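You operate a simulated robot arm through the tools that you are given. There is no shell and no other tool. Be economical: measure what you need, move in short steps, check, and stop when the job is done.

You are at the controls of a simulated robot arm. One attempt, no reset.

## Task
Draw the plug gauge, tray the white outlet, then jig the cream one and hone it.
Fine: gauge in the bench brush stand, outlet in the small green tray, hone back. Set down upright: plug gauge, round hone.

It is judged by the outcome, as a careful person would: the job done as asked, and still so three seconds after it is handed in. It fails if anything else is knocked over, pushed out of place, dropped, spilled or broken.

## Robot
A 6-joint arm with a two-finger parallel gripper, fixed in place. Base frame: the origin is at the foot of the arm, x ahead of it, y to its left, z up; the work surface is at about z = 0. Units: m, rad, N and s.
With the tool pointing down near the work surface it reaches from about 0.14 to 0.58 m from the base axis. Its first joint turns from -1.152 to 1.152 rad. Payload 2.1 kg.
The TCP is the grasp point between the finger pads, 0.03 m short of the fingertips. In the tool frame z runs along the fingers and y along their closing line. The gripper opens to 0.094 m. The fingers are 0.028 m wide and 0.01 m thick; the gripper's body (0.05 by 0.096 m) begins 0.055 m behind the TCP.
Orientation is that of the tool frame in the base frame, as a unit quaternion [w, x, y, z]. With the fingers straight down and closing along the base's y, the tool's x points along the base's -x, its y along +y and its z along -z.

## Interface
- The arm moves only by the tool arm_command. Its arguments are lists of equal length, an entry for each row: "travel": the shift along the base's x, y, z in cm, a list of three; "turn": the turn, a rotation vector about the base's x, y, z in rad, a list of three; "claw": the opening, from 0 (shut) to 1 (fully open). In form: {"travel": [[x, y, z], ...], "turn": [[ax, ay, az], ...], "claw": [claw, ...]}. A call has 1 to 10 rows; each row is the pose to reach, as a shift and turn from the pose commanded when the call began. Rows are played at 5 a second. More than 0.05 m and 0.15 rad between two rows, or a gripper value outside its range, and nothing of the call is played. A pose out of reach is approached as far as the arm can. The call stops where the force on the tool passes 70 N (or 10 N more than at its start, if that is more) or the arm is blocked; 0.2 s more then pass. The fingers move at their own pace (about 0.072 m/s each) and stop on an object; they squeeze with about 32 N. The grip force told is the motor's: it shows also when the fingers shut on nothing. Time passes only in rows, and 0.2 s behind the last, so rows that repeat a pose let the fingers close. It gives the time, the measured TCP pose, the force on the tool (base axes), the opening and the grip force at its end, in the units of the frame above (readings bear some noise), with the torque about the TCP (base axes, N m) and any sound that the robot's microphone picked up.
- Cameras (640 x 400 px; columns grow to the right, rows downward): "scene" is fixed at [0.0424, -0.3751, 0.4832]; the picture's right is [0.71, -0.70, 0.00], its down [-0.34, -0.35, -0.87] and it looks along [0.61, 0.62, -0.49] (base axes); focal length 255 px, centre (320, 200). "wrist" rides on the gripper at [0.076, 0.014, -0.103] in the tool frame; the picture's right is [-0.18, 0.98, 0.00], its down [-0.75, -0.14, -0.64] and it looks along [-0.63, -0.12, 0.77] (tool axes); focal length 243 px, centre (320, 200). There is no depth. A picture from a camera that has moved, and an enlarged one, comes with that camera's place and axes in the base frame and with its lens. The place of the scene camera against the robot may be out by one fixed shift of up to 0.025 m in any direction.
- grab_frame(camera): a new picture of that camera. No time passes.
- enlarge(camera, box): a new picture of the part [left, top, right, bottom] of that camera's present view, enlarged. No time passes.
- close_job(): hands the job in; it is judged then, once.

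Go step by step. Nothing tells you positions but the pictures and the camera data: compare them with the known pose of the tool, close in by small moves and look again before you grip or let go. The budget is 120 turns and 84 pictures, counting those below and the enlarged ones. Unless the task says otherwise, let go and move clear before handing in, and close with one line.

The tools are called after "Call:" by a JSON object that holds its "op" and its "data". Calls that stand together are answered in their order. arm_command: Moves the arm, as the interface text tells. Its arguments: {"type":"object","properties":{"travel":{"type":"array","items":{"type":"array","items":{"type":"number"}}},"turn":{"type":"array","items":{"type":"array","items":{"type":"number"}}},"claw":{"type":"array","items":{"type":"number"}}},"required":["travel","turn","claw"]} The other tools are called the same way: grab_frame (camera) takes a picture; enlarge (camera, box) takes an enlarged picture of a part of a camera's view; close_job () hands the job in.

At the start:

```text
time_s: 0.0
eef_pos: [0.3347, 0.0963, 0.4082]
tcp_rot: [0.002, -0.001, 1.0, 0.001]
force: [-0.3, -0.5, -0.3]
torque: [-0.01, -0.05, -0.06]
width: 0.094
gripper_force: 0.1
```

scene: 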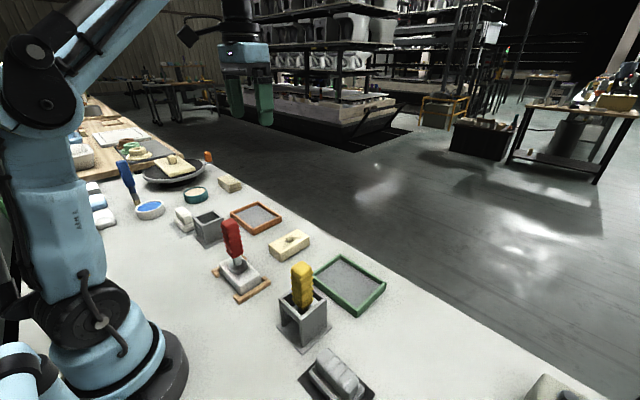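
wrist: 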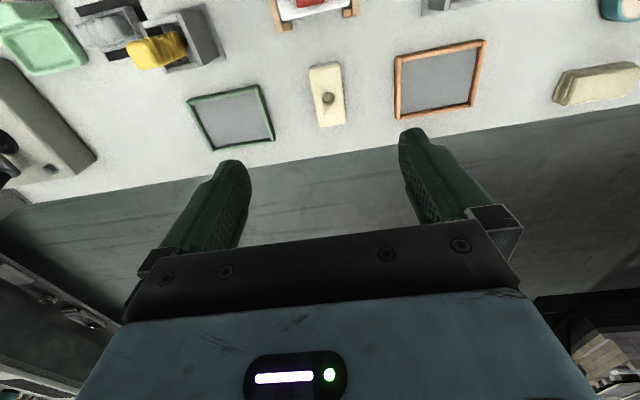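

I see a red-handled tool in a white block on a wooden jig, a yellow-handled tool in a grey stand, a cream block, and green and orange trays. I'll enlarge the view to identify each one.

Call:
{"op": "enlarge", "data": {"camera": "scene", "box": [200, 190, 400, 400]}}

Call:
{"op": "enlarge", "data": {"camera": "scene", "box": [60, 130, 260, 260]}}

Call:
{"op": "enlarge", "data": {"camera": "wrist", "box": [0, 0, 640, 210]}}

```text
1.90 times, centred on (300, 295) of scene
camera zoom: at [0.0424, -0.3751, 0.4832], right [0.71, -0.7, 0.0], down [-0.34, -0.35, -0.87], along [0.61, 0.62, -0.49], focal length 486 px, centre (358, 19)
```

zoom: 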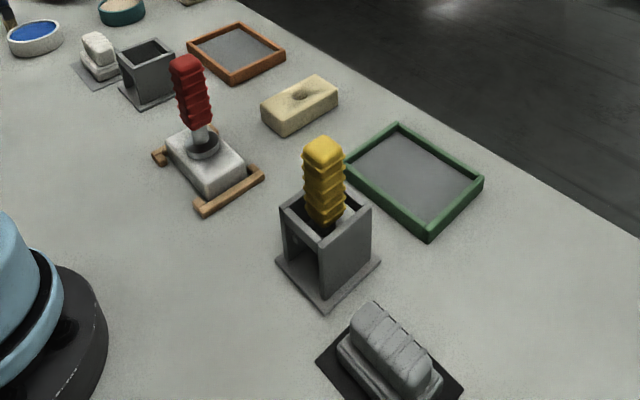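

```text
3.08 times, centred on (160, 195) of scene
camera zoom: at [0.0424, -0.3751, 0.4832], right [0.71, -0.7, 0.0], down [-0.34, -0.35, -0.87], along [0.61, 0.62, -0.49], focal length 784 px, centre (812, 215)
```

zoom: 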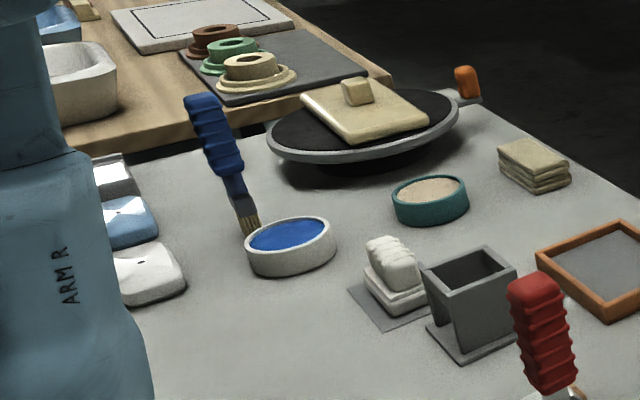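

```text
1.00 times, centred on (320, 105) of wrist (not enlarged: the box is as wide or as high as the picture)
camera zoom: at [0.2576, 0.1101, 0.5107], right [0.18, 0.98, 0.0], down [0.75, -0.14, 0.64], along [0.63, -0.12, -0.77], focal length 243 px, centre (320, 295)
```

zoom: 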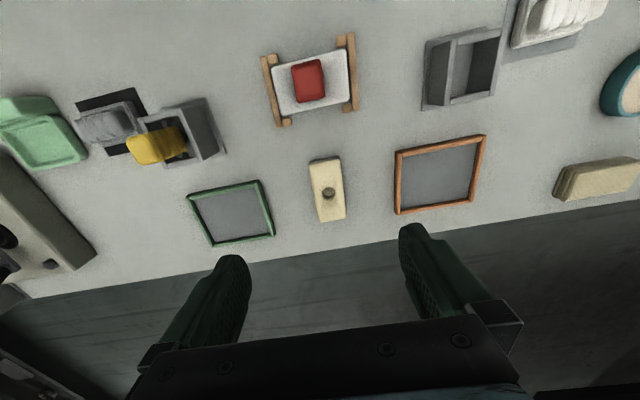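

The red gauge stands in the white block at about (0.24, 0.10). The cream block is at about (0.40, 0.10), the green tray (0.415, -0.11), the empty stand (0.27, 0.30) and the yellow hone (0.27, -0.12). I'll move back and down to look at the gauge and jig more closely.

Call:
{"op": "arm_command", "data": {"travel": [[-4.5, 0, -2], [-9, 0, -4], [-12, 0, -8], [-12, 0, -12], [-12, 0, -14]], "turn": [[0, 0, 0], [0, 0, 0], [0, 0, 0], [0, 0, 0], [0, 0, 0]], "claw": [1, 1, 1, 1, 1]}}

Call:
{"op": "grab_frame", "data": {"camera": "wrist"}}

Call:
{"op": "grab_frame", "data": {"camera": "scene"}}

```text
time_s: 1.2
eef_pos: [0.2163, 0.0954, 0.2686]
tcp_rot: [0.001, 0.0, 1.0, 0.0]
force: [-0.2, 0.4, -0.3]
torque: [-0.02, 0.01, 0.0]
width: 0.0939
gripper_force: 0.0
```

```text
78 pictures are left
camera wrist: at [0.1367, 0.1091, 0.3713], right [0.18, 0.98, 0.0], down [0.75, -0.14, 0.64], along [0.63, -0.12, -0.77], focal length 243 px, centre (320, 200)
```

wrist: 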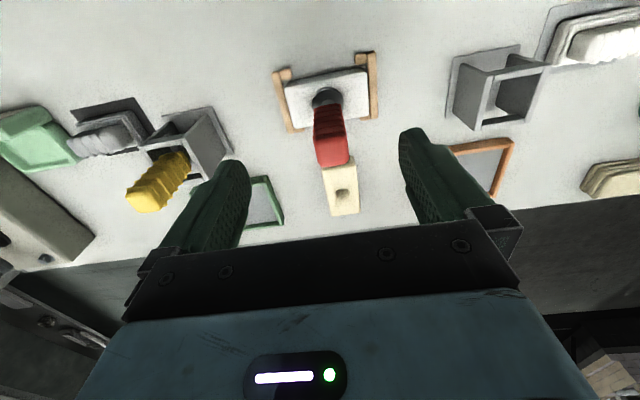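

```text
77 pictures are left
```

scene: 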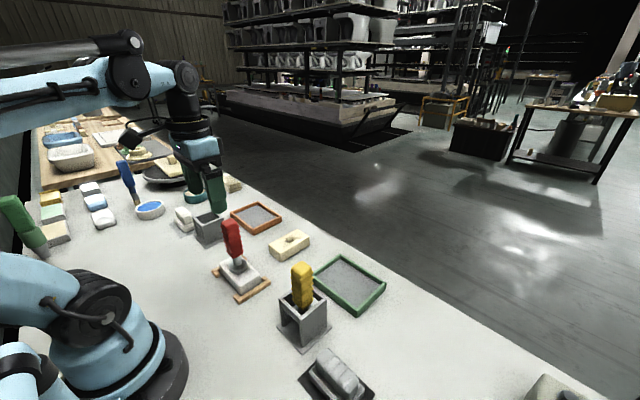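

The gauge stands upright at about (0.236, 0.099), with its top around z = 0.16–0.19. I'll enlarge for details of the jig, the stands and the left of the bench.

Call:
{"op": "enlarge", "data": {"camera": "wrist", "box": [250, 40, 410, 230]}}

Call:
{"op": "enlarge", "data": {"camera": "wrist", "box": [420, 0, 640, 140]}}

Call:
{"op": "enlarge", "data": {"camera": "scene", "box": [0, 110, 210, 260]}}

Call:
{"op": "enlarge", "data": {"camera": "wrist", "box": [0, 80, 260, 240]}}

```text
2.11 times, centred on (330, 135) of wrist
camera zoom: at [0.1367, 0.1091, 0.3713], right [0.18, 0.98, 0.0], down [0.75, -0.14, 0.64], along [0.63, -0.12, -0.77], focal length 511 px, centre (299, 337)
```

zoom: 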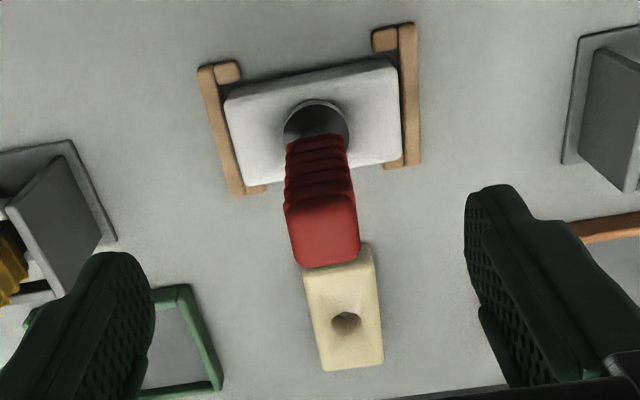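

```text
2.86 times, centred on (530, 70) of wrist
camera zoom: at [0.1367, 0.1091, 0.3713], right [0.18, 0.98, 0.0], down [0.75, -0.14, 0.64], along [0.63, -0.12, -0.77], focal length 693 px, centre (-280, 571)
```

zoom: 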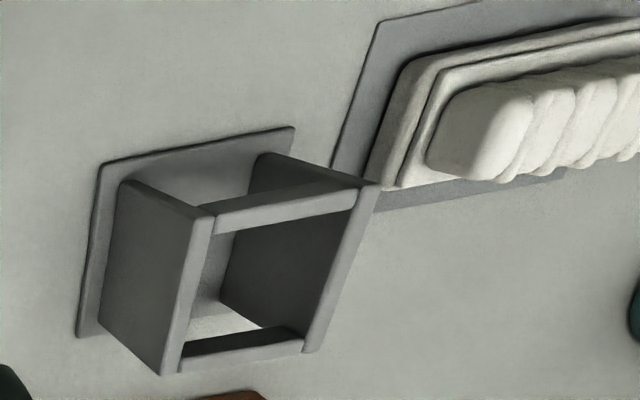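

```text
2.67 times, centred on (105, 185) of scene
camera zoom: at [0.0424, -0.3751, 0.4832], right [0.71, -0.7, 0.0], down [-0.34, -0.35, -0.87], along [0.61, 0.62, -0.49], focal length 680 px, centre (893, 240)
```

zoom: 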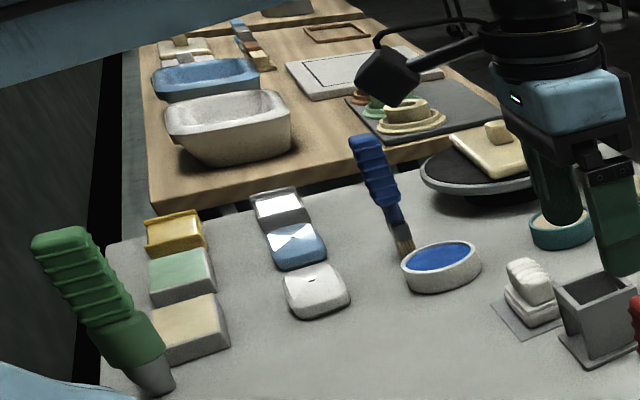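

```text
2.46 times, centred on (130, 160) of wrist
camera zoom: at [0.1367, 0.1091, 0.3713], right [0.18, 0.98, 0.0], down [0.75, -0.14, 0.64], along [0.63, -0.12, -0.77], focal length 597 px, centre (788, 298)
```

zoom: 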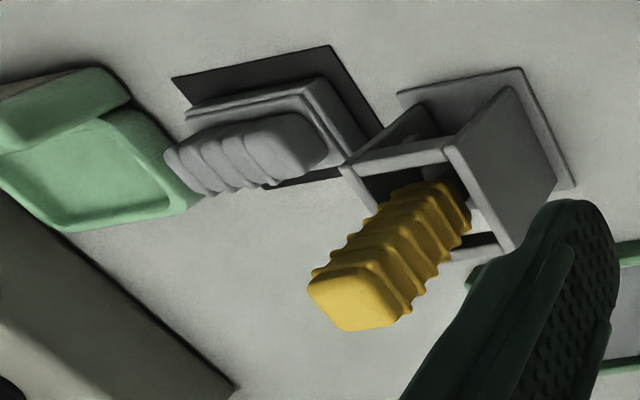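

The white block is about 0.10 × 0.058 m, centred on (0.243, 0.099). The gauge handle is about 3 cm square, with its top near z = 0.176. I'll hover over it with open fingers and check.

Call:
{"op": "arm_command", "data": {"travel": [[2.8, 0.4, 0], [2.8, 0.4, -4], [2.8, 0.4, -4]], "turn": [[0, 0, 0], [0, 0, 0], [0, 0, 0]], "claw": [1, 1, 1]}}

Call:
{"op": "grab_frame", "data": {"camera": "wrist"}}

Call:
{"op": "enlarge", "data": {"camera": "scene", "box": [160, 140, 340, 310]}}

```text
time_s: 2.0
eef_pos: [0.2438, 0.101, 0.2299]
tcp_rot: [0.001, -0.001, 1.0, 0.001]
force: [1.1, -1.2, -0.3]
torque: [0.02, -0.02, 0.04]
width: 0.0939
gripper_force: 0.1
```

```text
72 pictures are left
camera wrist: at [0.1662, 0.1144, 0.3318], right [0.18, 0.98, 0.0], down [0.75, -0.14, 0.64], along [0.63, -0.12, -0.77], focal length 243 px, centre (320, 200)
```

wrist: 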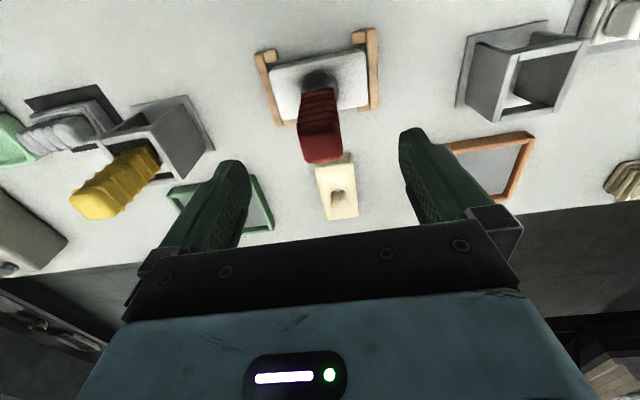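

```text
2.35 times, centred on (250, 225) of scene
camera zoom: at [0.0424, -0.3751, 0.4832], right [0.71, -0.7, 0.0], down [-0.34, -0.35, -0.87], along [0.61, 0.62, -0.49], focal length 600 px, centre (485, 141)
```

zoom: 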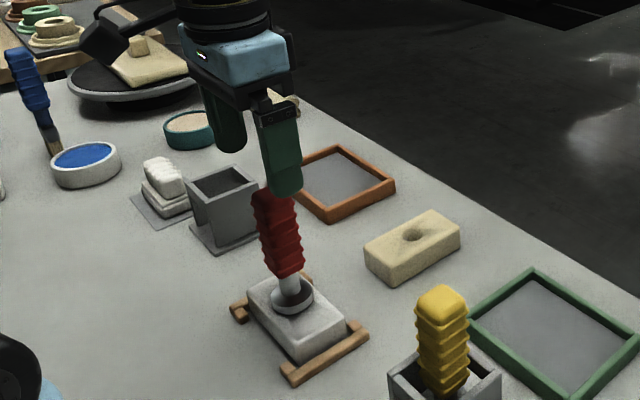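

The handle sits between the fingers at about (0.242, 0.100), so I'm going down to grip it at z≈0.14.

Call:
{"op": "arm_command", "data": {"travel": [[0, 0, -3], [0, 0, -6], [0, 0, -8.8], [0, 0, -8.8], [0, 0, -8.8], [0, 0, -8.8], [0, 0, -8.8]], "turn": [[0, 0, 0], [0, 0, 0], [0, 0, 0], [0, 0, 0], [0, 0, 0], [0, 0, 0], [0, 0, 0]], "claw": [1, 1, 1, 0.5, 0, 0, 0]}}

Call:
{"op": "enlarge", "data": {"camera": "scene", "box": [160, 140, 340, 310]}}

```text
time_s: 3.6
eef_pos: [0.2428, 0.1015, 0.1399]
tcp_rot: [0.0, -0.001, 1.0, 0.001]
force: [-0.6, -0.9, -1.2]
torque: [-0.06, 0.0, 0.01]
width: 0.0336
gripper_force: 32.3
```

```text
2.35 times, centred on (250, 225) of scene
camera zoom: at [0.0424, -0.3751, 0.4832], right [0.71, -0.7, 0.0], down [-0.34, -0.35, -0.87], along [0.61, 0.62, -0.49], focal length 600 px, centre (485, 141)
```

zoom: 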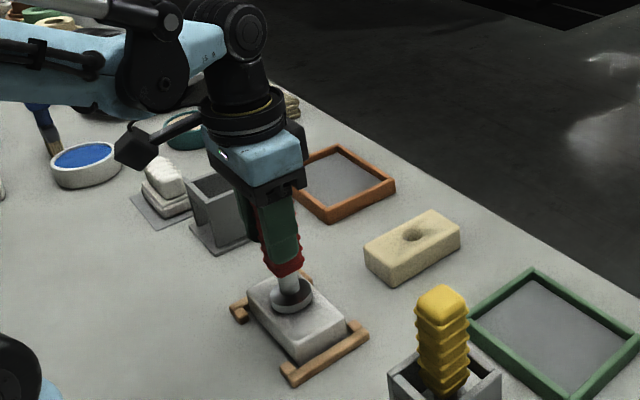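

The handle is gripped at 34 mm wide. Next I'll pull straight up slowly and watch the block.

Call:
{"op": "arm_command", "data": {"travel": [[0, 0, 0.5], [0, 0, 1], [0, 0, 1.5], [0, 0, 2]], "turn": [[0, 0, 0], [0, 0, 0], [0, 0, 0], [0, 0, 0]], "claw": [0, 0, 0, 0]}}

Call:
{"op": "enlarge", "data": {"camera": "scene", "box": [190, 170, 310, 310]}}

```text
time_s: 4.6
eef_pos: [0.2431, 0.1002, 0.1613]
tcp_rot: [0.001, -0.001, 1.0, 0.001]
force: [0.3, 0.5, -1.6]
torque: [0.01, 0.03, 0.01]
width: 0.0336
gripper_force: 32.2
```

```text
2.86 times, centred on (250, 240) of scene
camera zoom: at [0.0424, -0.3751, 0.4832], right [0.71, -0.7, 0.0], down [-0.34, -0.35, -0.87], along [0.61, 0.62, -0.49], focal length 728 px, centre (520, 86)
```

zoom: 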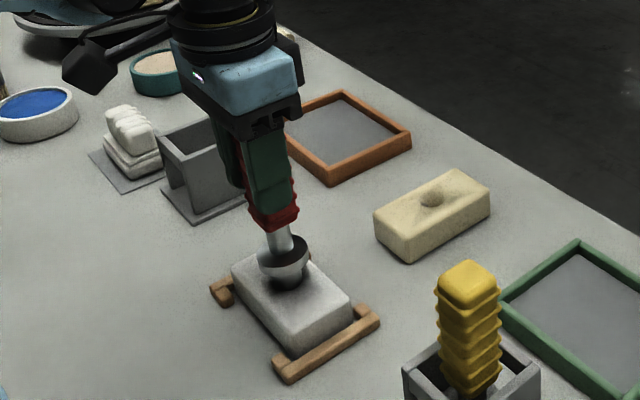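

The gauge is coming out freely and the block is staying put. I'll lift it clear.

Call:
{"op": "arm_command", "data": {"travel": [[0, 0, 1.5], [0, 0, 3], [0, 0, 5], [0, 0, 7.5], [0, 0, 10]], "turn": [[0, 0, 0], [0, 0, 0], [0, 0, 0], [0, 0, 0], [0, 0, 0]], "claw": [0, 0, 0, 0, 0]}}

Call:
{"op": "grab_frame", "data": {"camera": "wrist"}}

Call:
{"op": "enlarge", "data": {"camera": "scene", "box": [140, 130, 320, 310]}}

```text
time_s: 5.8
eef_pos: [0.2435, 0.098, 0.2625]
tcp_rot: [0.001, 0.0, 1.0, 0.001]
force: [0.5, 0.9, -1.1]
torque: [-0.01, 0.0, 0.0]
width: 0.0335
gripper_force: 31.9
```

```text
68 pictures are left
camera wrist: at [0.1647, 0.1121, 0.3641], right [0.18, 0.98, 0.0], down [0.75, -0.14, 0.64], along [0.63, -0.12, -0.77], focal length 243 px, centre (320, 200)
```

wrist: 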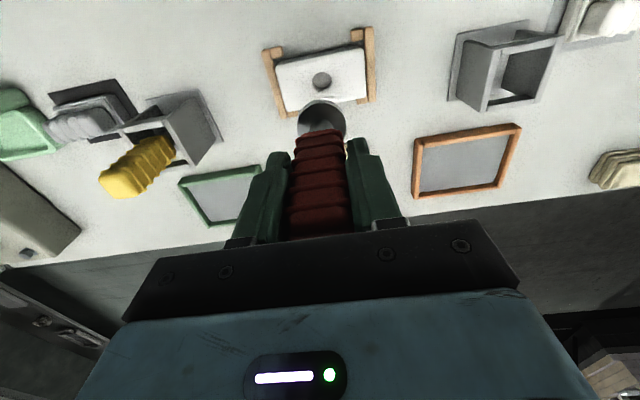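

```text
2.22 times, centred on (230, 220) of scene
camera zoom: at [0.0424, -0.3751, 0.4832], right [0.71, -0.7, 0.0], down [-0.34, -0.35, -0.87], along [0.61, 0.62, -0.49], focal length 566 px, centre (520, 156)
```

zoom: 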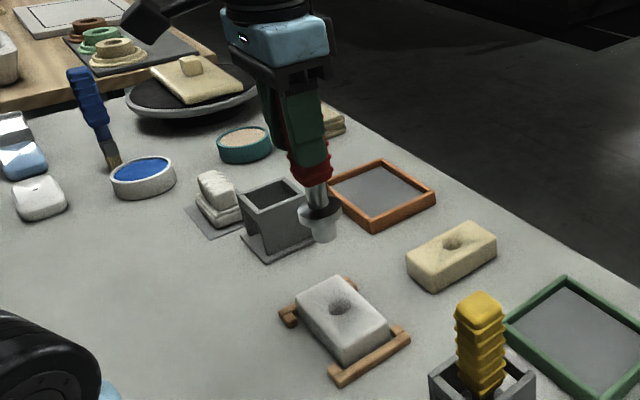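

The gauge is out, with a collar about 42 mm across and a plug whose tip is roughly 0.13 m below the TCP. The empty stand is at about (0.270, 0.310), with its rim near z = 0.076. I'll move over beside it for a better look.

Call:
{"op": "arm_command", "data": {"travel": [[0, 4.5, 1], [0, 9, 1], [0, 13.5, 1], [0, 16, 1], [0, 16, 1]], "turn": [[0, 0, 0], [0, 0, 0], [0, 0, 0], [0, 0, 0], [0, 0, 0]], "claw": [0, 0, 0, 0, 0]}}

Call:
{"op": "enlarge", "data": {"camera": "wrist", "box": [240, 20, 480, 180]}}

```text
time_s: 7.0
eef_pos: [0.2429, 0.2595, 0.2721]
tcp_rot: [0.0, 0.0, 1.0, 0.0]
force: [-0.6, -0.3, -1.3]
torque: [-0.01, 0.02, 0.0]
width: 0.0335
gripper_force: 32.1
```

```text
2.50 times, centred on (360, 100) of wrist
camera zoom: at [0.1639, 0.2734, 0.3737], right [0.18, 0.98, 0.0], down [0.75, -0.14, 0.64], along [0.63, -0.12, -0.77], focal length 606 px, centre (220, 450)
```

zoom: 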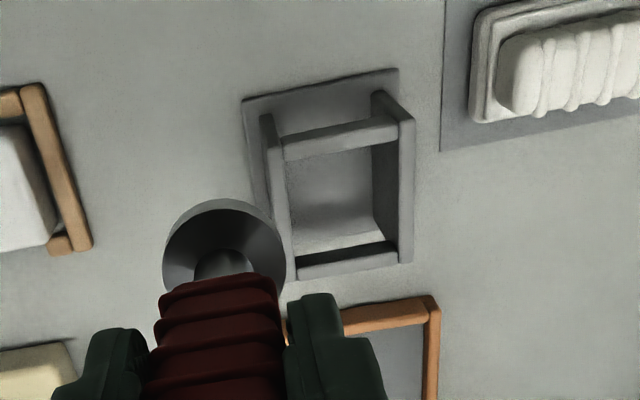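

The inner opening is about 48–50 mm across, centred near (0.270, 0.313), and the 41 mm collar should fit inside it. I'll move over it and check.

Call:
{"op": "arm_command", "data": {"travel": [[1.4, 2.7, 0], [2.7, 5.4, 0], [2.7, 5.4, -4], [2.7, 5.4, -4]], "turn": [[0, 0, 0], [0, 0, 0], [0, 0, 0], [0, 0, 0]], "claw": [0, 0, 0, 0]}}

Call:
{"op": "enlarge", "data": {"camera": "wrist", "box": [240, 20, 400, 150]}}

Call:
{"op": "enlarge", "data": {"camera": "scene", "box": [150, 130, 290, 260]}}

```text
time_s: 8.0
eef_pos: [0.2707, 0.3143, 0.2312]
tcp_rot: [0.001, -0.001, 1.0, 0.001]
force: [-0.4, -0.1, -1.8]
torque: [-0.03, -0.01, 0.01]
width: 0.0337
gripper_force: 32.2
```

```text
3.08 times, centred on (320, 85) of wrist
camera zoom: at [0.1919, 0.3276, 0.3324], right [0.18, 0.98, 0.0], down [0.75, -0.14, 0.64], along [0.63, -0.12, -0.77], focal length 746 px, centre (320, 554)
```

zoom: 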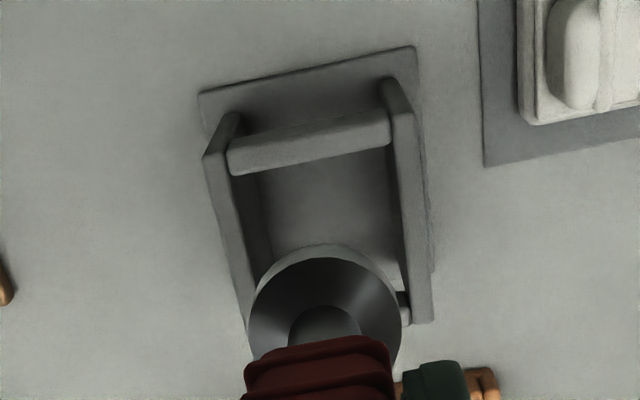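

```text
3.08 times, centred on (220, 195) of scene
camera zoom: at [0.0424, -0.3751, 0.4832], right [0.71, -0.7, 0.0], down [-0.34, -0.35, -0.87], along [0.61, 0.62, -0.49], focal length 784 px, centre (628, 215)
```

zoom: 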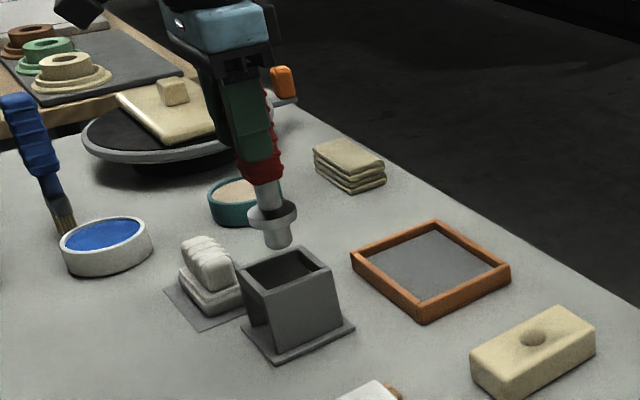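

Both are centred on about (0.269, 0.314), so I'll lower it gently into the stand.

Call:
{"op": "arm_command", "data": {"travel": [[-0.2, 0, -1.5], [-0.2, 0, -3], [-0.2, 0, -4], [-0.2, 0, -5], [-0.2, 0, -6], [-0.2, 0, -7]], "turn": [[0, 0, 0], [0, 0, 0], [0, 0, 0], [0, 0, 0], [0, 0, 0], [0, 0, 0]], "claw": [0, 0, 0, 0, 0, 0]}}

Call:
{"op": "enlarge", "data": {"camera": "scene", "box": [150, 130, 290, 260]}}

```text
time_s: 9.4
eef_pos: [0.2675, 0.3151, 0.1602]
tcp_rot: [0.001, -0.001, 1.0, 0.0]
force: [0.9, -0.8, -1.7]
torque: [0.05, 0.01, -0.01]
width: 0.0336
gripper_force: 31.9
```

```text
3.08 times, centred on (220, 195) of scene
camera zoom: at [0.0424, -0.3751, 0.4832], right [0.71, -0.7, 0.0], down [-0.34, -0.35, -0.87], along [0.61, 0.62, -0.49], focal length 784 px, centre (628, 215)
```

zoom: 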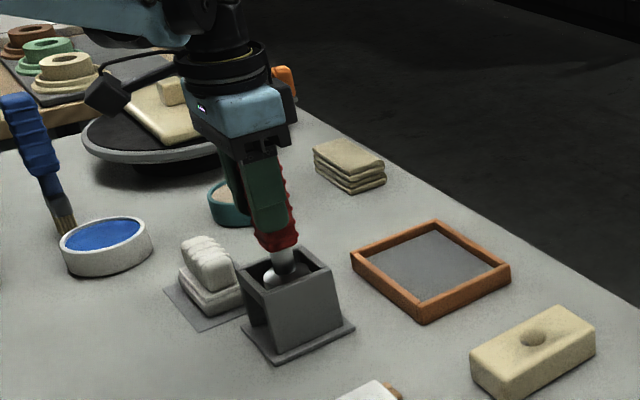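

The collar has entered the opening without contact, so I'll keep going down in small steps until the bottom is felt.

Call:
{"op": "arm_command", "data": {"travel": [[0, 0, -0.6], [0, 0, -1.2], [0, 0, -1.6], [0, 0, -1.9]], "turn": [[0, 0, 0], [0, 0, 0], [0, 0, 0], [0, 0, 0]], "claw": [0, 0, 0, 0]}}

```text
time_s: 10.4
eef_pos: [0.2708, 0.3144, 0.1403]
tcp_rot: [0.001, 0.0, 1.0, 0.001]
force: [-0.4, 0.0, -1.3]
torque: [0.0, -0.02, 0.02]
width: 0.0336
gripper_force: 31.5
```

Call:
{"op": "arm_command", "data": {"travel": [[0, 0, -0.3], [0, 0, -0.5], [0, 0, -0.7]], "turn": [[0, 0, 0], [0, 0, 0], [0, 0, 0]], "claw": [0, 0, 0]}}

Call:
{"op": "enlarge", "data": {"camera": "scene", "box": [180, 150, 260, 260]}}

```text
time_s: 11.2
eef_pos: [0.2712, 0.3151, 0.135]
tcp_rot: [0.002, 0.0, 1.0, 0.0]
force: [-0.1, 0.8, -1.1]
torque: [-0.02, -0.01, 0.03]
width: 0.0334
gripper_force: 31.9
```

```text
3.64 times, centred on (220, 205) of scene
camera zoom: at [0.0424, -0.3751, 0.4832], right [0.71, -0.7, 0.0], down [-0.34, -0.35, -0.87], along [0.61, 0.62, -0.49], focal length 927 px, centre (684, 182)
```

zoom: 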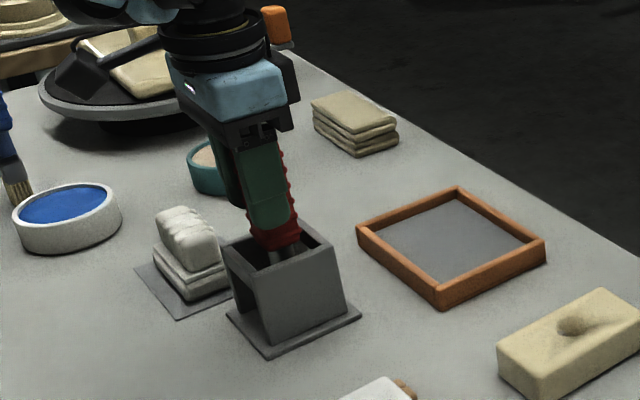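

Call:
{"op": "arm_command", "data": {"travel": [[0, 0, -0.25], [0, 0, -0.5], [0, 0, -0.75], [0, 0, -1.0]], "turn": [[0, 0, 0], [0, 0, 0], [0, 0, 0], [0, 0, 0]], "claw": [0, 0, 0, 0]}}

```text
time_s: 12.2
eef_pos: [0.2701, 0.3147, 0.1261]
tcp_rot: [0.002, 0.0, 1.0, 0.001]
force: [1.5, -4.9, 57.8]
torque: [-0.51, -0.61, -0.05]
width: 0.034
gripper_force: 31.7
```

The bottom was reached at TCP z≈0.127. I'll ease the pressure, open, and rise straight up.

Call:
{"op": "arm_command", "data": {"travel": [[0, 0, 0.25], [0, 0, 0.25], [0, 0, 0.25], [0, 0, 0.25]], "turn": [[0, 0, 0], [0, 0, 0], [0, 0, 0], [0, 0, 0]], "claw": [0, 0, 0.3, 0.6]}}

Call:
{"op": "enlarge", "data": {"camera": "scene", "box": [180, 150, 260, 260]}}

```text
time_s: 13.2
eef_pos: [0.2687, 0.3152, 0.1272]
tcp_rot: [0.001, -0.001, 1.0, 0.0]
force: [-0.2, -0.1, -0.1]
torque: [0.0, 0.02, 0.06]
width: 0.0567
gripper_force: 0.1
```

```text
3.64 times, centred on (220, 205) of scene
camera zoom: at [0.0424, -0.3751, 0.4832], right [0.71, -0.7, 0.0], down [-0.34, -0.35, -0.87], along [0.61, 0.62, -0.49], focal length 927 px, centre (684, 182)
```

zoom: 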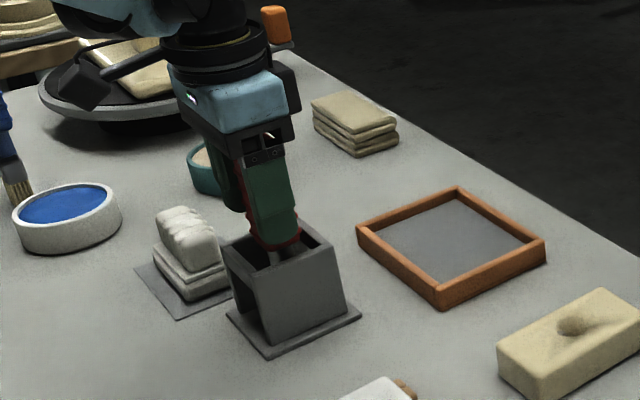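

Call:
{"op": "arm_command", "data": {"travel": [[0, 0, 3], [0, 0, 6], [0, 0, 9], [0, 0, 12], [0, -4.5, 13], [0, -9, 13], [0, -13, 13]], "turn": [[0, 0, 0], [0, 0, 0], [0, 0, 0], [0, 0, 0], [0, 0, 0], [0, 0, 0], [0, 0, 0]], "claw": [0.6, 0.6, 0.6, 1, 1, 1, 1]}}

Call:
{"op": "grab_frame", "data": {"camera": "wrist"}}

Call:
{"op": "enlarge", "data": {"camera": "scene", "box": [180, 150, 260, 260]}}

```text
time_s: 14.8
eef_pos: [0.2692, 0.1854, 0.2578]
tcp_rot: [0.0, -0.001, 1.0, 0.001]
force: [0.2, 0.4, 0.3]
torque: [0.03, -0.04, 0.02]
width: 0.0941
gripper_force: 0.0
```

```text
60 pictures are left
camera wrist: at [0.1903, 0.1989, 0.3592], right [0.18, 0.98, 0.0], down [0.75, -0.14, 0.64], along [0.63, -0.12, -0.77], focal length 243 px, centre (320, 200)
```

wrist: 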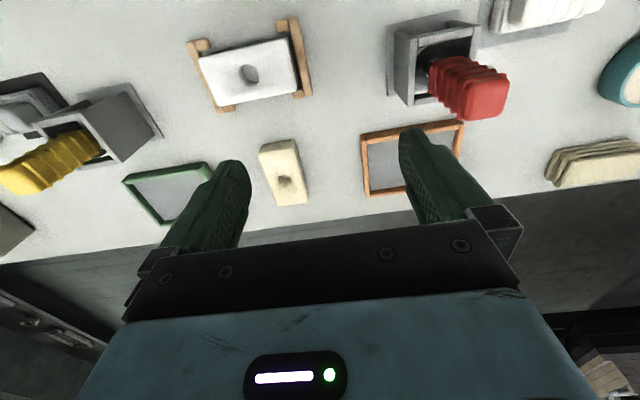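

```text
3.64 times, centred on (220, 205) of scene
camera zoom: at [0.0424, -0.375, 0.4832], right [0.71, -0.7, 0.0], down [-0.34, -0.35, -0.87], along [0.61, 0.62, -0.49], focal length 927 px, centre (684, 182)
```

zoom: 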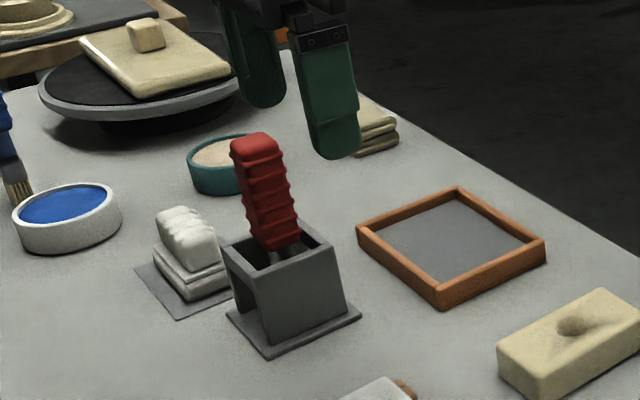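

The gauge is upright in the empty stand and nothing shifted. Next is the white block in the jig, which has to be gripped across x, so I'll turn the tool 90° while moving over it.

Call:
{"op": "arm_command", "data": {"travel": [[-0.3, -1, 0], [-0.6, -2, 0], [-0.9, -3, 0], [-1.2, -4, 0], [-1.5, -5, 0], [-1.8, -6, 0], [-2.1, -7, 0], [-2.4, -8, 0], [-2.6, -8.6, 0], [-2.6, -8.6, 0]], "turn": [[0, 0, 0.149], [0, 0, 0.298], [0, 0, 0.447], [0, 0, 0.596], [0, 0, 0.745], [0, 0, 0.894], [0, 0, 1.043], [0, 0, 1.192], [0, 0, 1.341], [0, 0, 1.49]], "claw": [1, 1, 1, 1, 1, 1, 1, 1, 1, 1]}}

Call:
{"op": "arm_command", "data": {"travel": [[0, 0, 0], [0, 0, -3]], "turn": [[0, 0, 0.0808], [0, 0, 0.0808]], "claw": [1, 1]}}

Call:
{"op": "grab_frame", "data": {"camera": "wrist"}}

Call:
{"op": "grab_frame", "data": {"camera": "scene"}}

```text
time_s: 17.0
eef_pos: [0.243, 0.0974, 0.2565]
tcp_rot: [0.0, -0.679, 0.734, 0.002]
force: [-0.4, -0.1, -0.3]
torque: [-0.03, -0.02, 0.0]
width: 0.094
gripper_force: 0.2
```

```text
time_s: 17.6
eef_pos: [0.2434, 0.0957, 0.229]
tcp_rot: [0.0, 0.708, -0.706, 0.0]
force: [0.1, 0.4, 0.0]
torque: [-0.01, 0.03, 0.0]
width: 0.094
gripper_force: 0.0
```

```text
58 pictures are left
camera wrist: at [0.2263, 0.0192, 0.3309], right [-0.98, 0.18, 0.0], down [0.14, 0.75, 0.64], along [0.12, 0.63, -0.77], focal length 243 px, centre (320, 200)
```

wrist: 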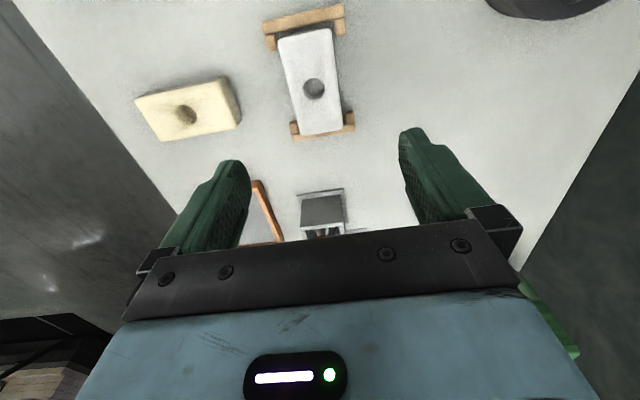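

```text
57 pictures are left
```

scene: 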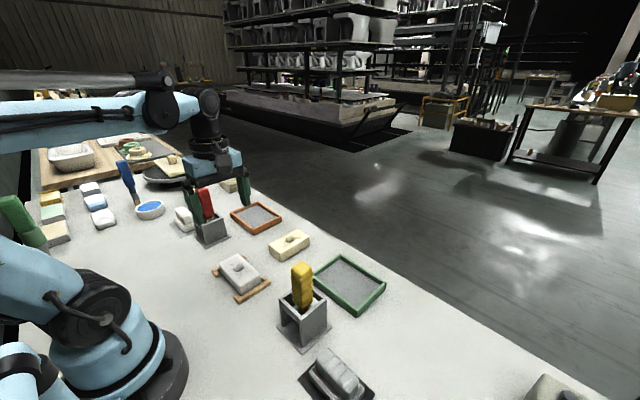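

Call:
{"op": "enlarge", "data": {"camera": "wrist", "box": [230, 0, 400, 150]}}

```text
2.67 times, centred on (315, 75) of wrist
camera zoom: at [0.2263, 0.0192, 0.3309], right [-0.98, 0.18, 0.0], down [0.14, 0.75, 0.64], along [0.12, 0.63, -0.77], focal length 647 px, centre (333, 533)
```

zoom: 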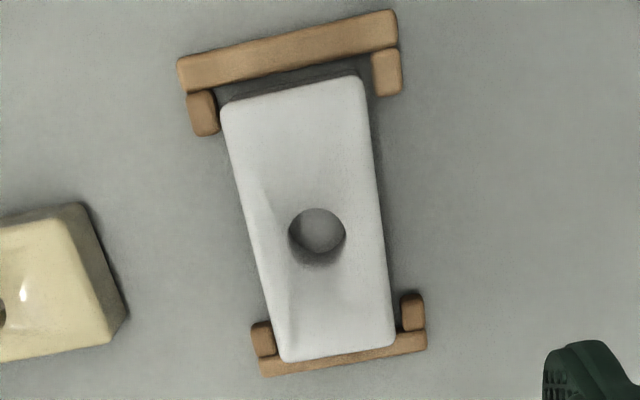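

The block's top is centred near (0.246, 0.099), and there's room for the fingers between the corner stops. I'll come down partway and check the height.

Call:
{"op": "arm_command", "data": {"travel": [[0.2, 0.3, -4], [0.2, 0.3, -8], [0.2, 0.3, -12], [0.2, 0.3, -13.8], [0.2, 0.3, -13.8]], "turn": [[0, 0, 0], [0, 0, 0], [0, 0, 0], [0, 0, 0], [0, 0, 0]], "claw": [1, 1, 1, 1, 1]}}

Call:
{"op": "grab_frame", "data": {"camera": "wrist"}}

Call:
{"op": "enlarge", "data": {"camera": "scene", "box": [180, 190, 320, 320]}}

```text
time_s: 18.8
eef_pos: [0.2443, 0.1002, 0.089]
tcp_rot: [-0.001, 0.708, -0.706, -0.001]
force: [-0.4, 0.0, -0.1]
torque: [0.0, -0.03, -0.01]
width: 0.0942
gripper_force: 0.1
```

```text
55 pictures are left
camera wrist: at [0.2272, 0.0235, 0.1918], right [-0.98, 0.18, 0.0], down [0.14, 0.75, 0.64], along [0.12, 0.63, -0.77], focal length 243 px, centre (320, 200)
```

wrist: 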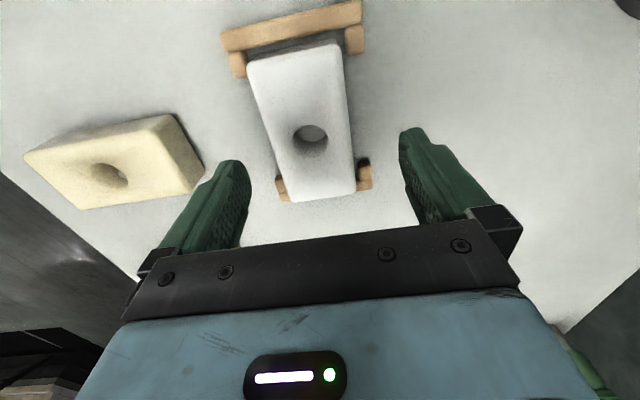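

```text
3.08 times, centred on (250, 255) of scene
camera zoom: at [0.0424, -0.3751, 0.4832], right [0.71, -0.7, 0.0], down [-0.34, -0.35, -0.87], along [0.61, 0.62, -0.49], focal length 784 px, centre (535, 31)
```

zoom: 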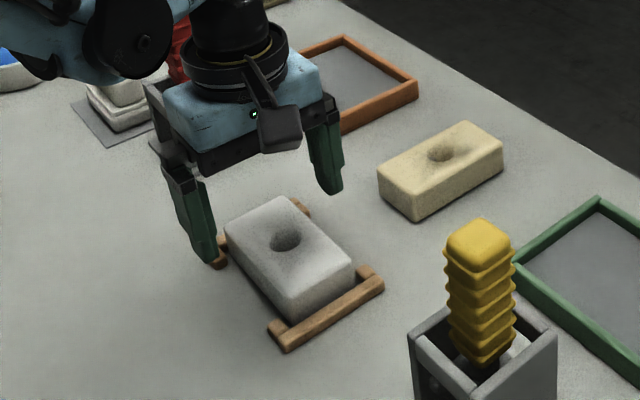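

By parallax the block top is at z≈0.029, with its centre near (0.247, 0.099). I'll lower to TCP z≈0.037 and close.

Call:
{"op": "arm_command", "data": {"travel": [[0.2, -0.05, -2], [0.2, -0.05, -4], [0.2, -0.05, -5.2], [0.2, -0.05, -5.2], [0.2, -0.05, -5.2], [0.2, -0.05, -5.2]], "turn": [[0, 0, 0], [0, 0, 0], [0, 0, 0], [0, 0, 0], [0, 0, 0], [0, 0, 0]], "claw": [1, 1, 1, 0.75, 0.5, 0.5]}}

Call:
{"op": "grab_frame", "data": {"camera": "wrist"}}

```text
time_s: 20.2
eef_pos: [0.2476, 0.1002, 0.0375]
tcp_rot: [-0.001, 0.708, -0.706, -0.002]
force: [-0.1, 0.8, 0.2]
torque: [-0.01, -0.03, 0.01]
width: 0.062
gripper_force: 32.1
```

```text
53 pictures are left
camera wrist: at [0.2314, 0.0236, 0.1391], right [-0.98, 0.18, 0.0], down [0.14, 0.75, 0.64], along [0.12, 0.63, -0.77], focal length 243 px, centre (320, 200)
```

wrist: 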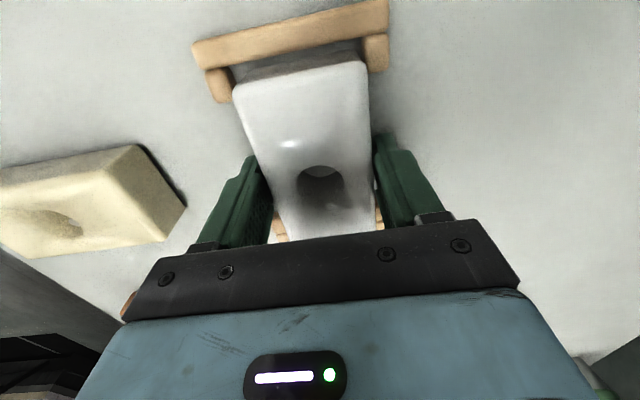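

The block is gripped at 62 mm wide. I'll lift it straight up.

Call:
{"op": "arm_command", "data": {"travel": [[0, 0, 0.5], [0, 0, 1.5], [0, 0, 3], [0, 0, 6], [0, 0, 9], [0, 0, 12]], "turn": [[0, 0, 0], [0, 0, 0], [0, 0, 0], [0, 0, 0], [0, 0, 0], [0, 0, 0]], "claw": [0.4, 0.4, 0.4, 0.4, 0.4, 0.4]}}

Call:
{"op": "grab_frame", "data": {"camera": "scene"}}

Call:
{"op": "enlarge", "data": {"camera": "wrist", "box": [220, 0, 420, 220]}}

```text
time_s: 21.6
eef_pos: [0.2478, 0.1008, 0.158]
tcp_rot: [0.0, 0.708, -0.707, -0.001]
force: [0.4, 0.7, -4.5]
torque: [-0.02, -0.02, -0.01]
width: 0.0621
gripper_force: 32.0
```

```text
52 pictures are left
```

scene: 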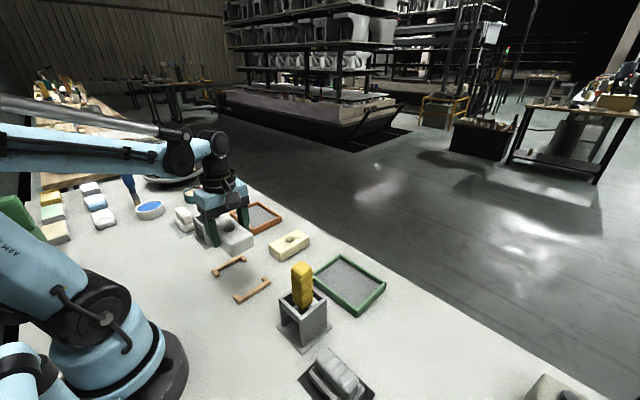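

```text
1.82 times, centred on (320, 110) of wrist
camera zoom: at [0.2313, 0.0237, 0.2593], right [-0.98, 0.18, 0.0], down [0.14, 0.75, 0.64], along [0.12, 0.63, -0.77], focal length 441 px, centre (320, 364)
```

zoom: 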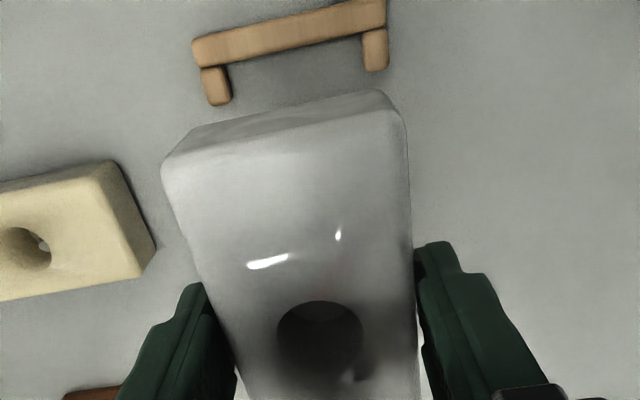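

The jig stayed in place and the block is held. Next I'll carry it to the green tray at about (0.42, -0.103).

Call:
{"op": "arm_command", "data": {"travel": [[4, 0, 2], [8, -2, 2], [12, -4, 2], [15, -7, 2], [17, -11, 2], [17, -15, 2], [17, -19, 2], [17, -20.3, 2], [17, -20.3, 0]], "turn": [[0, 0, 0], [0, 0, 0], [0, 0, 0], [0, 0, 0], [0, 0, 0], [0, 0, 0], [0, 0, 0], [0, 0, 0], [0, 0, 0]], "claw": [0.4, 0.4, 0.4, 0.4, 0.4, 0.4, 0.4, 0.4, 0.4]}}

Call:
{"op": "grab_frame", "data": {"camera": "wrist"}}

Call:
{"op": "enlarge", "data": {"camera": "scene", "box": [240, 190, 420, 340]}}

```text
time_s: 23.6
eef_pos: [0.4147, -0.1017, 0.1591]
tcp_rot: [0.0, 0.708, -0.707, -0.002]
force: [-0.1, 0.2, -4.3]
torque: [-0.01, 0.01, 0.03]
width: 0.0621
gripper_force: 32.1
```

```text
50 pictures are left
camera wrist: at [0.3995, -0.1788, 0.2603], right [-0.98, 0.18, 0.0], down [0.14, 0.75, 0.64], along [0.12, 0.63, -0.77], focal length 243 px, centre (320, 200)
```

wrist: 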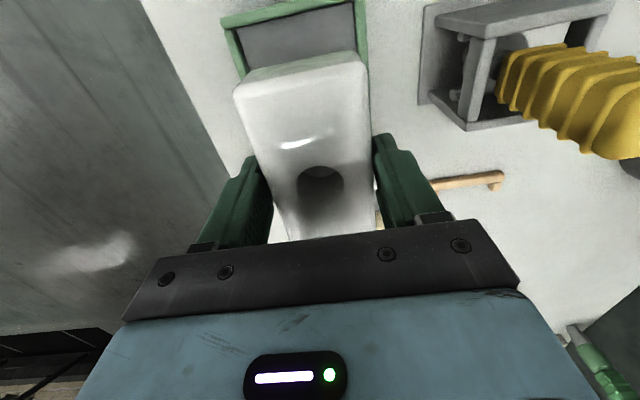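

```text
2.67 times, centred on (330, 265) of scene
camera zoom: at [0.0424, -0.3751, 0.4832], right [0.71, -0.7, 0.0], down [-0.34, -0.35, -0.87], along [0.61, 0.62, -0.49], focal length 680 px, centre (293, 27)
```

zoom: 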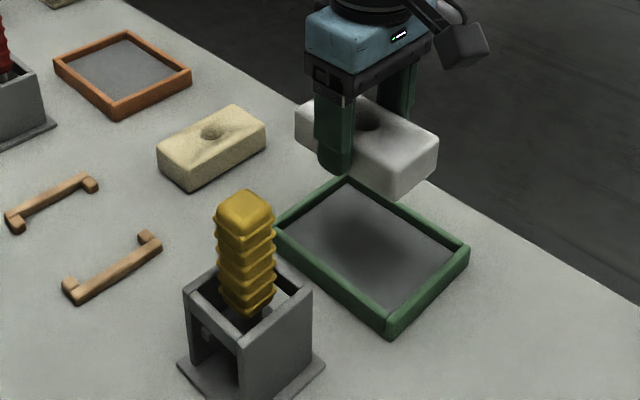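

The tray centre is at about (0.423, -0.103). I'll shift 7 mm in x and lower into it.

Call:
{"op": "arm_command", "data": {"travel": [[0.4, -0.1, -3], [0.7, -0.1, -6], [0.7, -0.1, -8.5], [0.7, -0.1, -10], [0.7, -0.1, -11]], "turn": [[0, 0, 0], [0, 0, 0], [0, 0, 0], [0, 0, 0], [0, 0, 0]], "claw": [0.4, 0.4, 0.4, 0.4, 0.4]}}

Call:
{"op": "enlarge", "data": {"camera": "scene", "box": [260, 210, 420, 340]}}

```text
time_s: 24.8
eef_pos: [0.4236, -0.1043, 0.0493]
tcp_rot: [0.0, 0.708, -0.706, -0.001]
force: [-2.6, 2.7, 24.0]
torque: [-0.05, 0.06, -0.04]
width: 0.0625
gripper_force: 26.9
```

```text
3.08 times, centred on (340, 275) of scene
camera zoom: at [0.0423, -0.375, 0.4832], right [0.71, -0.7, 0.0], down [-0.34, -0.35, -0.87], along [0.61, 0.62, -0.49], focal length 784 px, centre (258, -31)
```

zoom: 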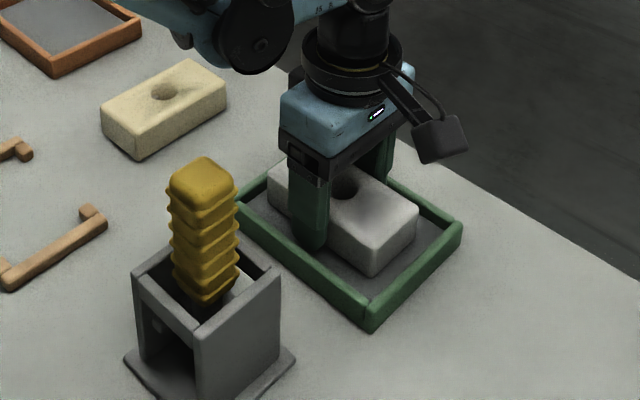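

The block is resting on the tray floor, inside the rim. I'll ease off, open a little, and lift away.

Call:
{"op": "arm_command", "data": {"travel": [[0, 0, 0.1], [0, 0, 0.1], [0, 0, 0.1], [0, 0, 1], [0, 0, 3], [0, 0, 6], [0, 0, 10], [0, 0, 14]], "turn": [[0, 0, 0], [0, 0, 0], [0, 0, 0], [0, 0, 0], [0, 0, 0], [0, 0, 0], [0, 0, 0], [0, 0, 0]], "claw": [0.6, 0.74, 0.74, 0.74, 0.74, 0.74, 1, 1]}}

Call:
{"op": "enlarge", "data": {"camera": "scene", "box": [260, 210, 420, 340]}}

Call:
{"op": "grab_frame", "data": {"camera": "wrist"}}

```text
time_s: 26.6
eef_pos: [0.4209, -0.1061, 0.186]
tcp_rot: [0.0, -0.707, 0.707, 0.002]
force: [-0.7, 0.4, 0.3]
torque: [-0.02, -0.04, -0.01]
width: 0.094
gripper_force: 0.2
```

```text
3.08 times, centred on (340, 275) of scene
camera zoom: at [0.0424, -0.3751, 0.4832], right [0.71, -0.7, 0.0], down [-0.34, -0.35, -0.87], along [0.61, 0.62, -0.49], focal length 784 px, centre (258, -31)
```

zoom: 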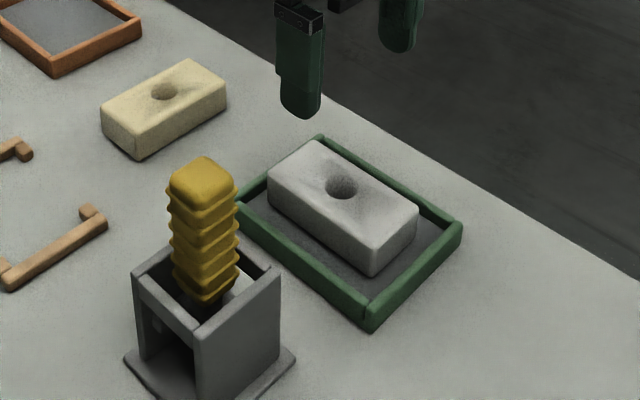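

```text
46 pictures are left
camera wrist: at [0.4049, -0.1825, 0.2877], right [-0.98, 0.18, 0.0], down [0.14, 0.75, 0.64], along [0.12, 0.63, -0.77], focal length 243 px, centre (320, 200)
```

wrist: 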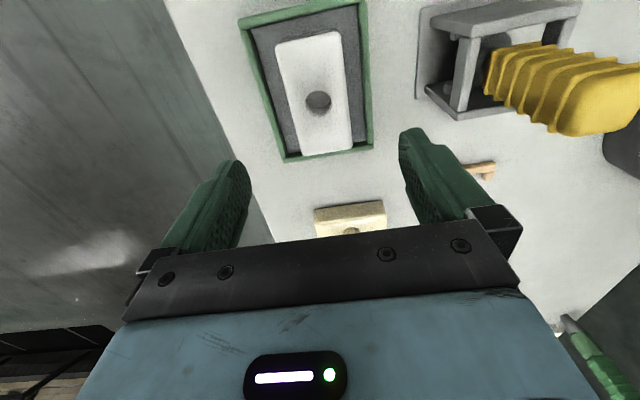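

The white outlet lies flat inside the green tray. Next I'll turn back 90° and move over to view the cream block near (0.40, 0.098).

Call:
{"op": "arm_command", "data": {"travel": [[0, 2, 1], [-0.6, 4, 2], [-1.2, 6, 2], [-1.8, 8, 2], [-2.4, 10, 2], [-3, 12, 2], [-3.5, 14, 2], [-4, 16, 2], [-4, 18, 2], [-4, 20, 2]], "turn": [[0, 0, -0.149], [0, 0, -0.298], [0, 0, -0.447], [0, 0, -0.596], [0, 0, -0.745], [0, 0, -0.894], [0, 0, -1.043], [0, 0, -1.192], [0, 0, -1.341], [0, 0, -1.49]], "claw": [1, 1, 1, 1, 1, 1, 1, 1, 1, 1]}}

Call:
{"op": "arm_command", "data": {"travel": [[0, 0.4, 0], [0, 0.4, 0]], "turn": [[0, 0, -0.0808], [0, 0, -0.0808]], "claw": [1, 1]}}

Call:
{"op": "grab_frame", "data": {"camera": "wrist"}}

```text
time_s: 28.8
eef_pos: [0.3845, 0.0984, 0.2059]
tcp_rot: [0.001, -0.04, 0.999, 0.001]
force: [0.4, 0.3, 0.7]
torque: [-0.02, 0.0, -0.02]
width: 0.0941
gripper_force: 0.0
```

```text
time_s: 29.4
eef_pos: [0.3835, 0.1011, 0.2069]
tcp_rot: [0.001, 0.0, 1.0, 0.001]
force: [-0.7, 0.7, 0.2]
torque: [-0.05, -0.04, -0.01]
width: 0.0941
gripper_force: 0.0
```

```text
45 pictures are left
camera wrist: at [0.3056, 0.1155, 0.3085], right [0.18, 0.98, 0.0], down [0.75, -0.14, 0.64], along [0.63, -0.12, -0.77], focal length 243 px, centre (320, 200)
```

wrist: 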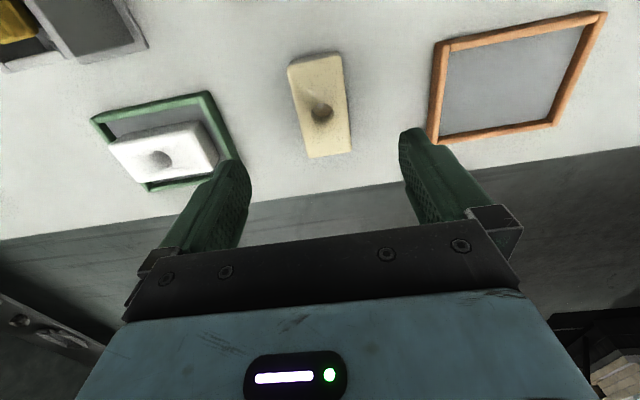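

The cream block is centred near (0.407, 0.099) with its long side along x. I'll come down over it and grip across y.

Call:
{"op": "arm_command", "data": {"travel": [[1.2, -0.1, -3], [2.35, -0.1, -7], [2.35, -0.1, -11], [2.35, -0.1, -14], [2.35, -0.1, -15.5], [2.35, -0.1, -16.9], [2.35, -0.1, -16.9]], "turn": [[0, 0, 0], [0, 0, 0], [0, 0, 0], [0, 0, 0], [0, 0, 0], [0, 0, 0], [0, 0, 0]], "claw": [1, 1, 1, 1, 1, 1, 1]}}

Call:
{"op": "grab_frame", "data": {"camera": "wrist"}}

```text
time_s: 31.0
eef_pos: [0.4079, 0.099, 0.0387]
tcp_rot: [0.0, -0.001, 1.0, 0.001]
force: [0.6, 0.3, 0.1]
torque: [-0.03, 0.03, 0.01]
width: 0.094
gripper_force: 0.1
```

```text
44 pictures are left
camera wrist: at [0.3292, 0.114, 0.1401], right [0.18, 0.98, 0.0], down [0.75, -0.14, 0.64], along [0.63, -0.12, -0.77], focal length 243 px, centre (320, 200)
```

wrist: 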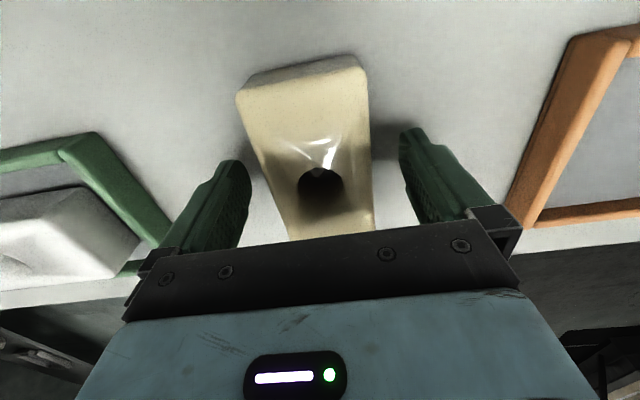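

Fingers straddle the block and the hole sits almost at the TCP. I'll shift 2 mm and close.

Call:
{"op": "arm_command", "data": {"travel": [[0.2, 0, 0], [0.2, 0, 0], [0.2, 0, 0], [0.2, 0, 0], [0.2, 0, 0.5], [0.2, 0, 2]], "turn": [[0, 0, 0], [0, 0, 0], [0, 0, 0], [0, 0, 0], [0, 0, 0], [0, 0, 0]], "claw": [0.8, 0.5, 0.4, 0.4, 0.4, 0.4]}}

Call:
{"op": "arm_command", "data": {"travel": [[-2, 0, 4], [-5, 0, 8], [-8, 0, 12]], "turn": [[0, 0, 0], [0, 0, 0], [0, 0, 0]], "claw": [0.4, 0.4, 0.4]}}

Call:
{"op": "grab_frame", "data": {"camera": "wrist"}}

```text
time_s: 32.4
eef_pos: [0.4096, 0.1001, 0.0579]
tcp_rot: [0.002, -0.001, 1.0, 0.001]
force: [0.3, 0.4, -3.2]
torque: [-0.02, 0.01, 0.0]
width: 0.0617
gripper_force: 32.1
```

```text
time_s: 33.2
eef_pos: [0.3305, 0.0995, 0.1811]
tcp_rot: [0.001, 0.0, 1.0, 0.001]
force: [-0.4, -0.9, -4.7]
torque: [0.0, 0.0, -0.02]
width: 0.0618
gripper_force: 31.8
```

```text
43 pictures are left
camera wrist: at [0.252, 0.1125, 0.2828], right [0.18, 0.98, 0.0], down [0.75, -0.14, 0.64], along [0.63, -0.12, -0.77], focal length 243 px, centre (320, 200)
```

wrist: 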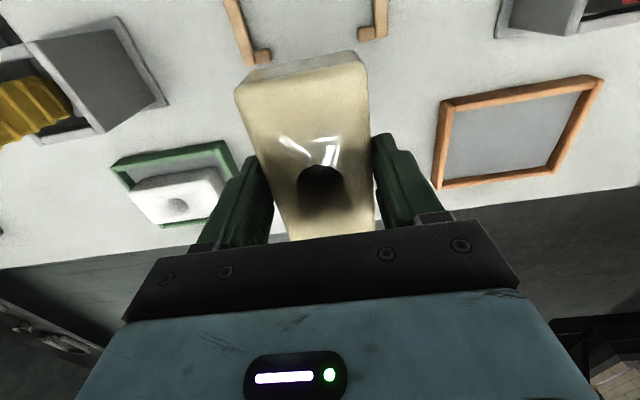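

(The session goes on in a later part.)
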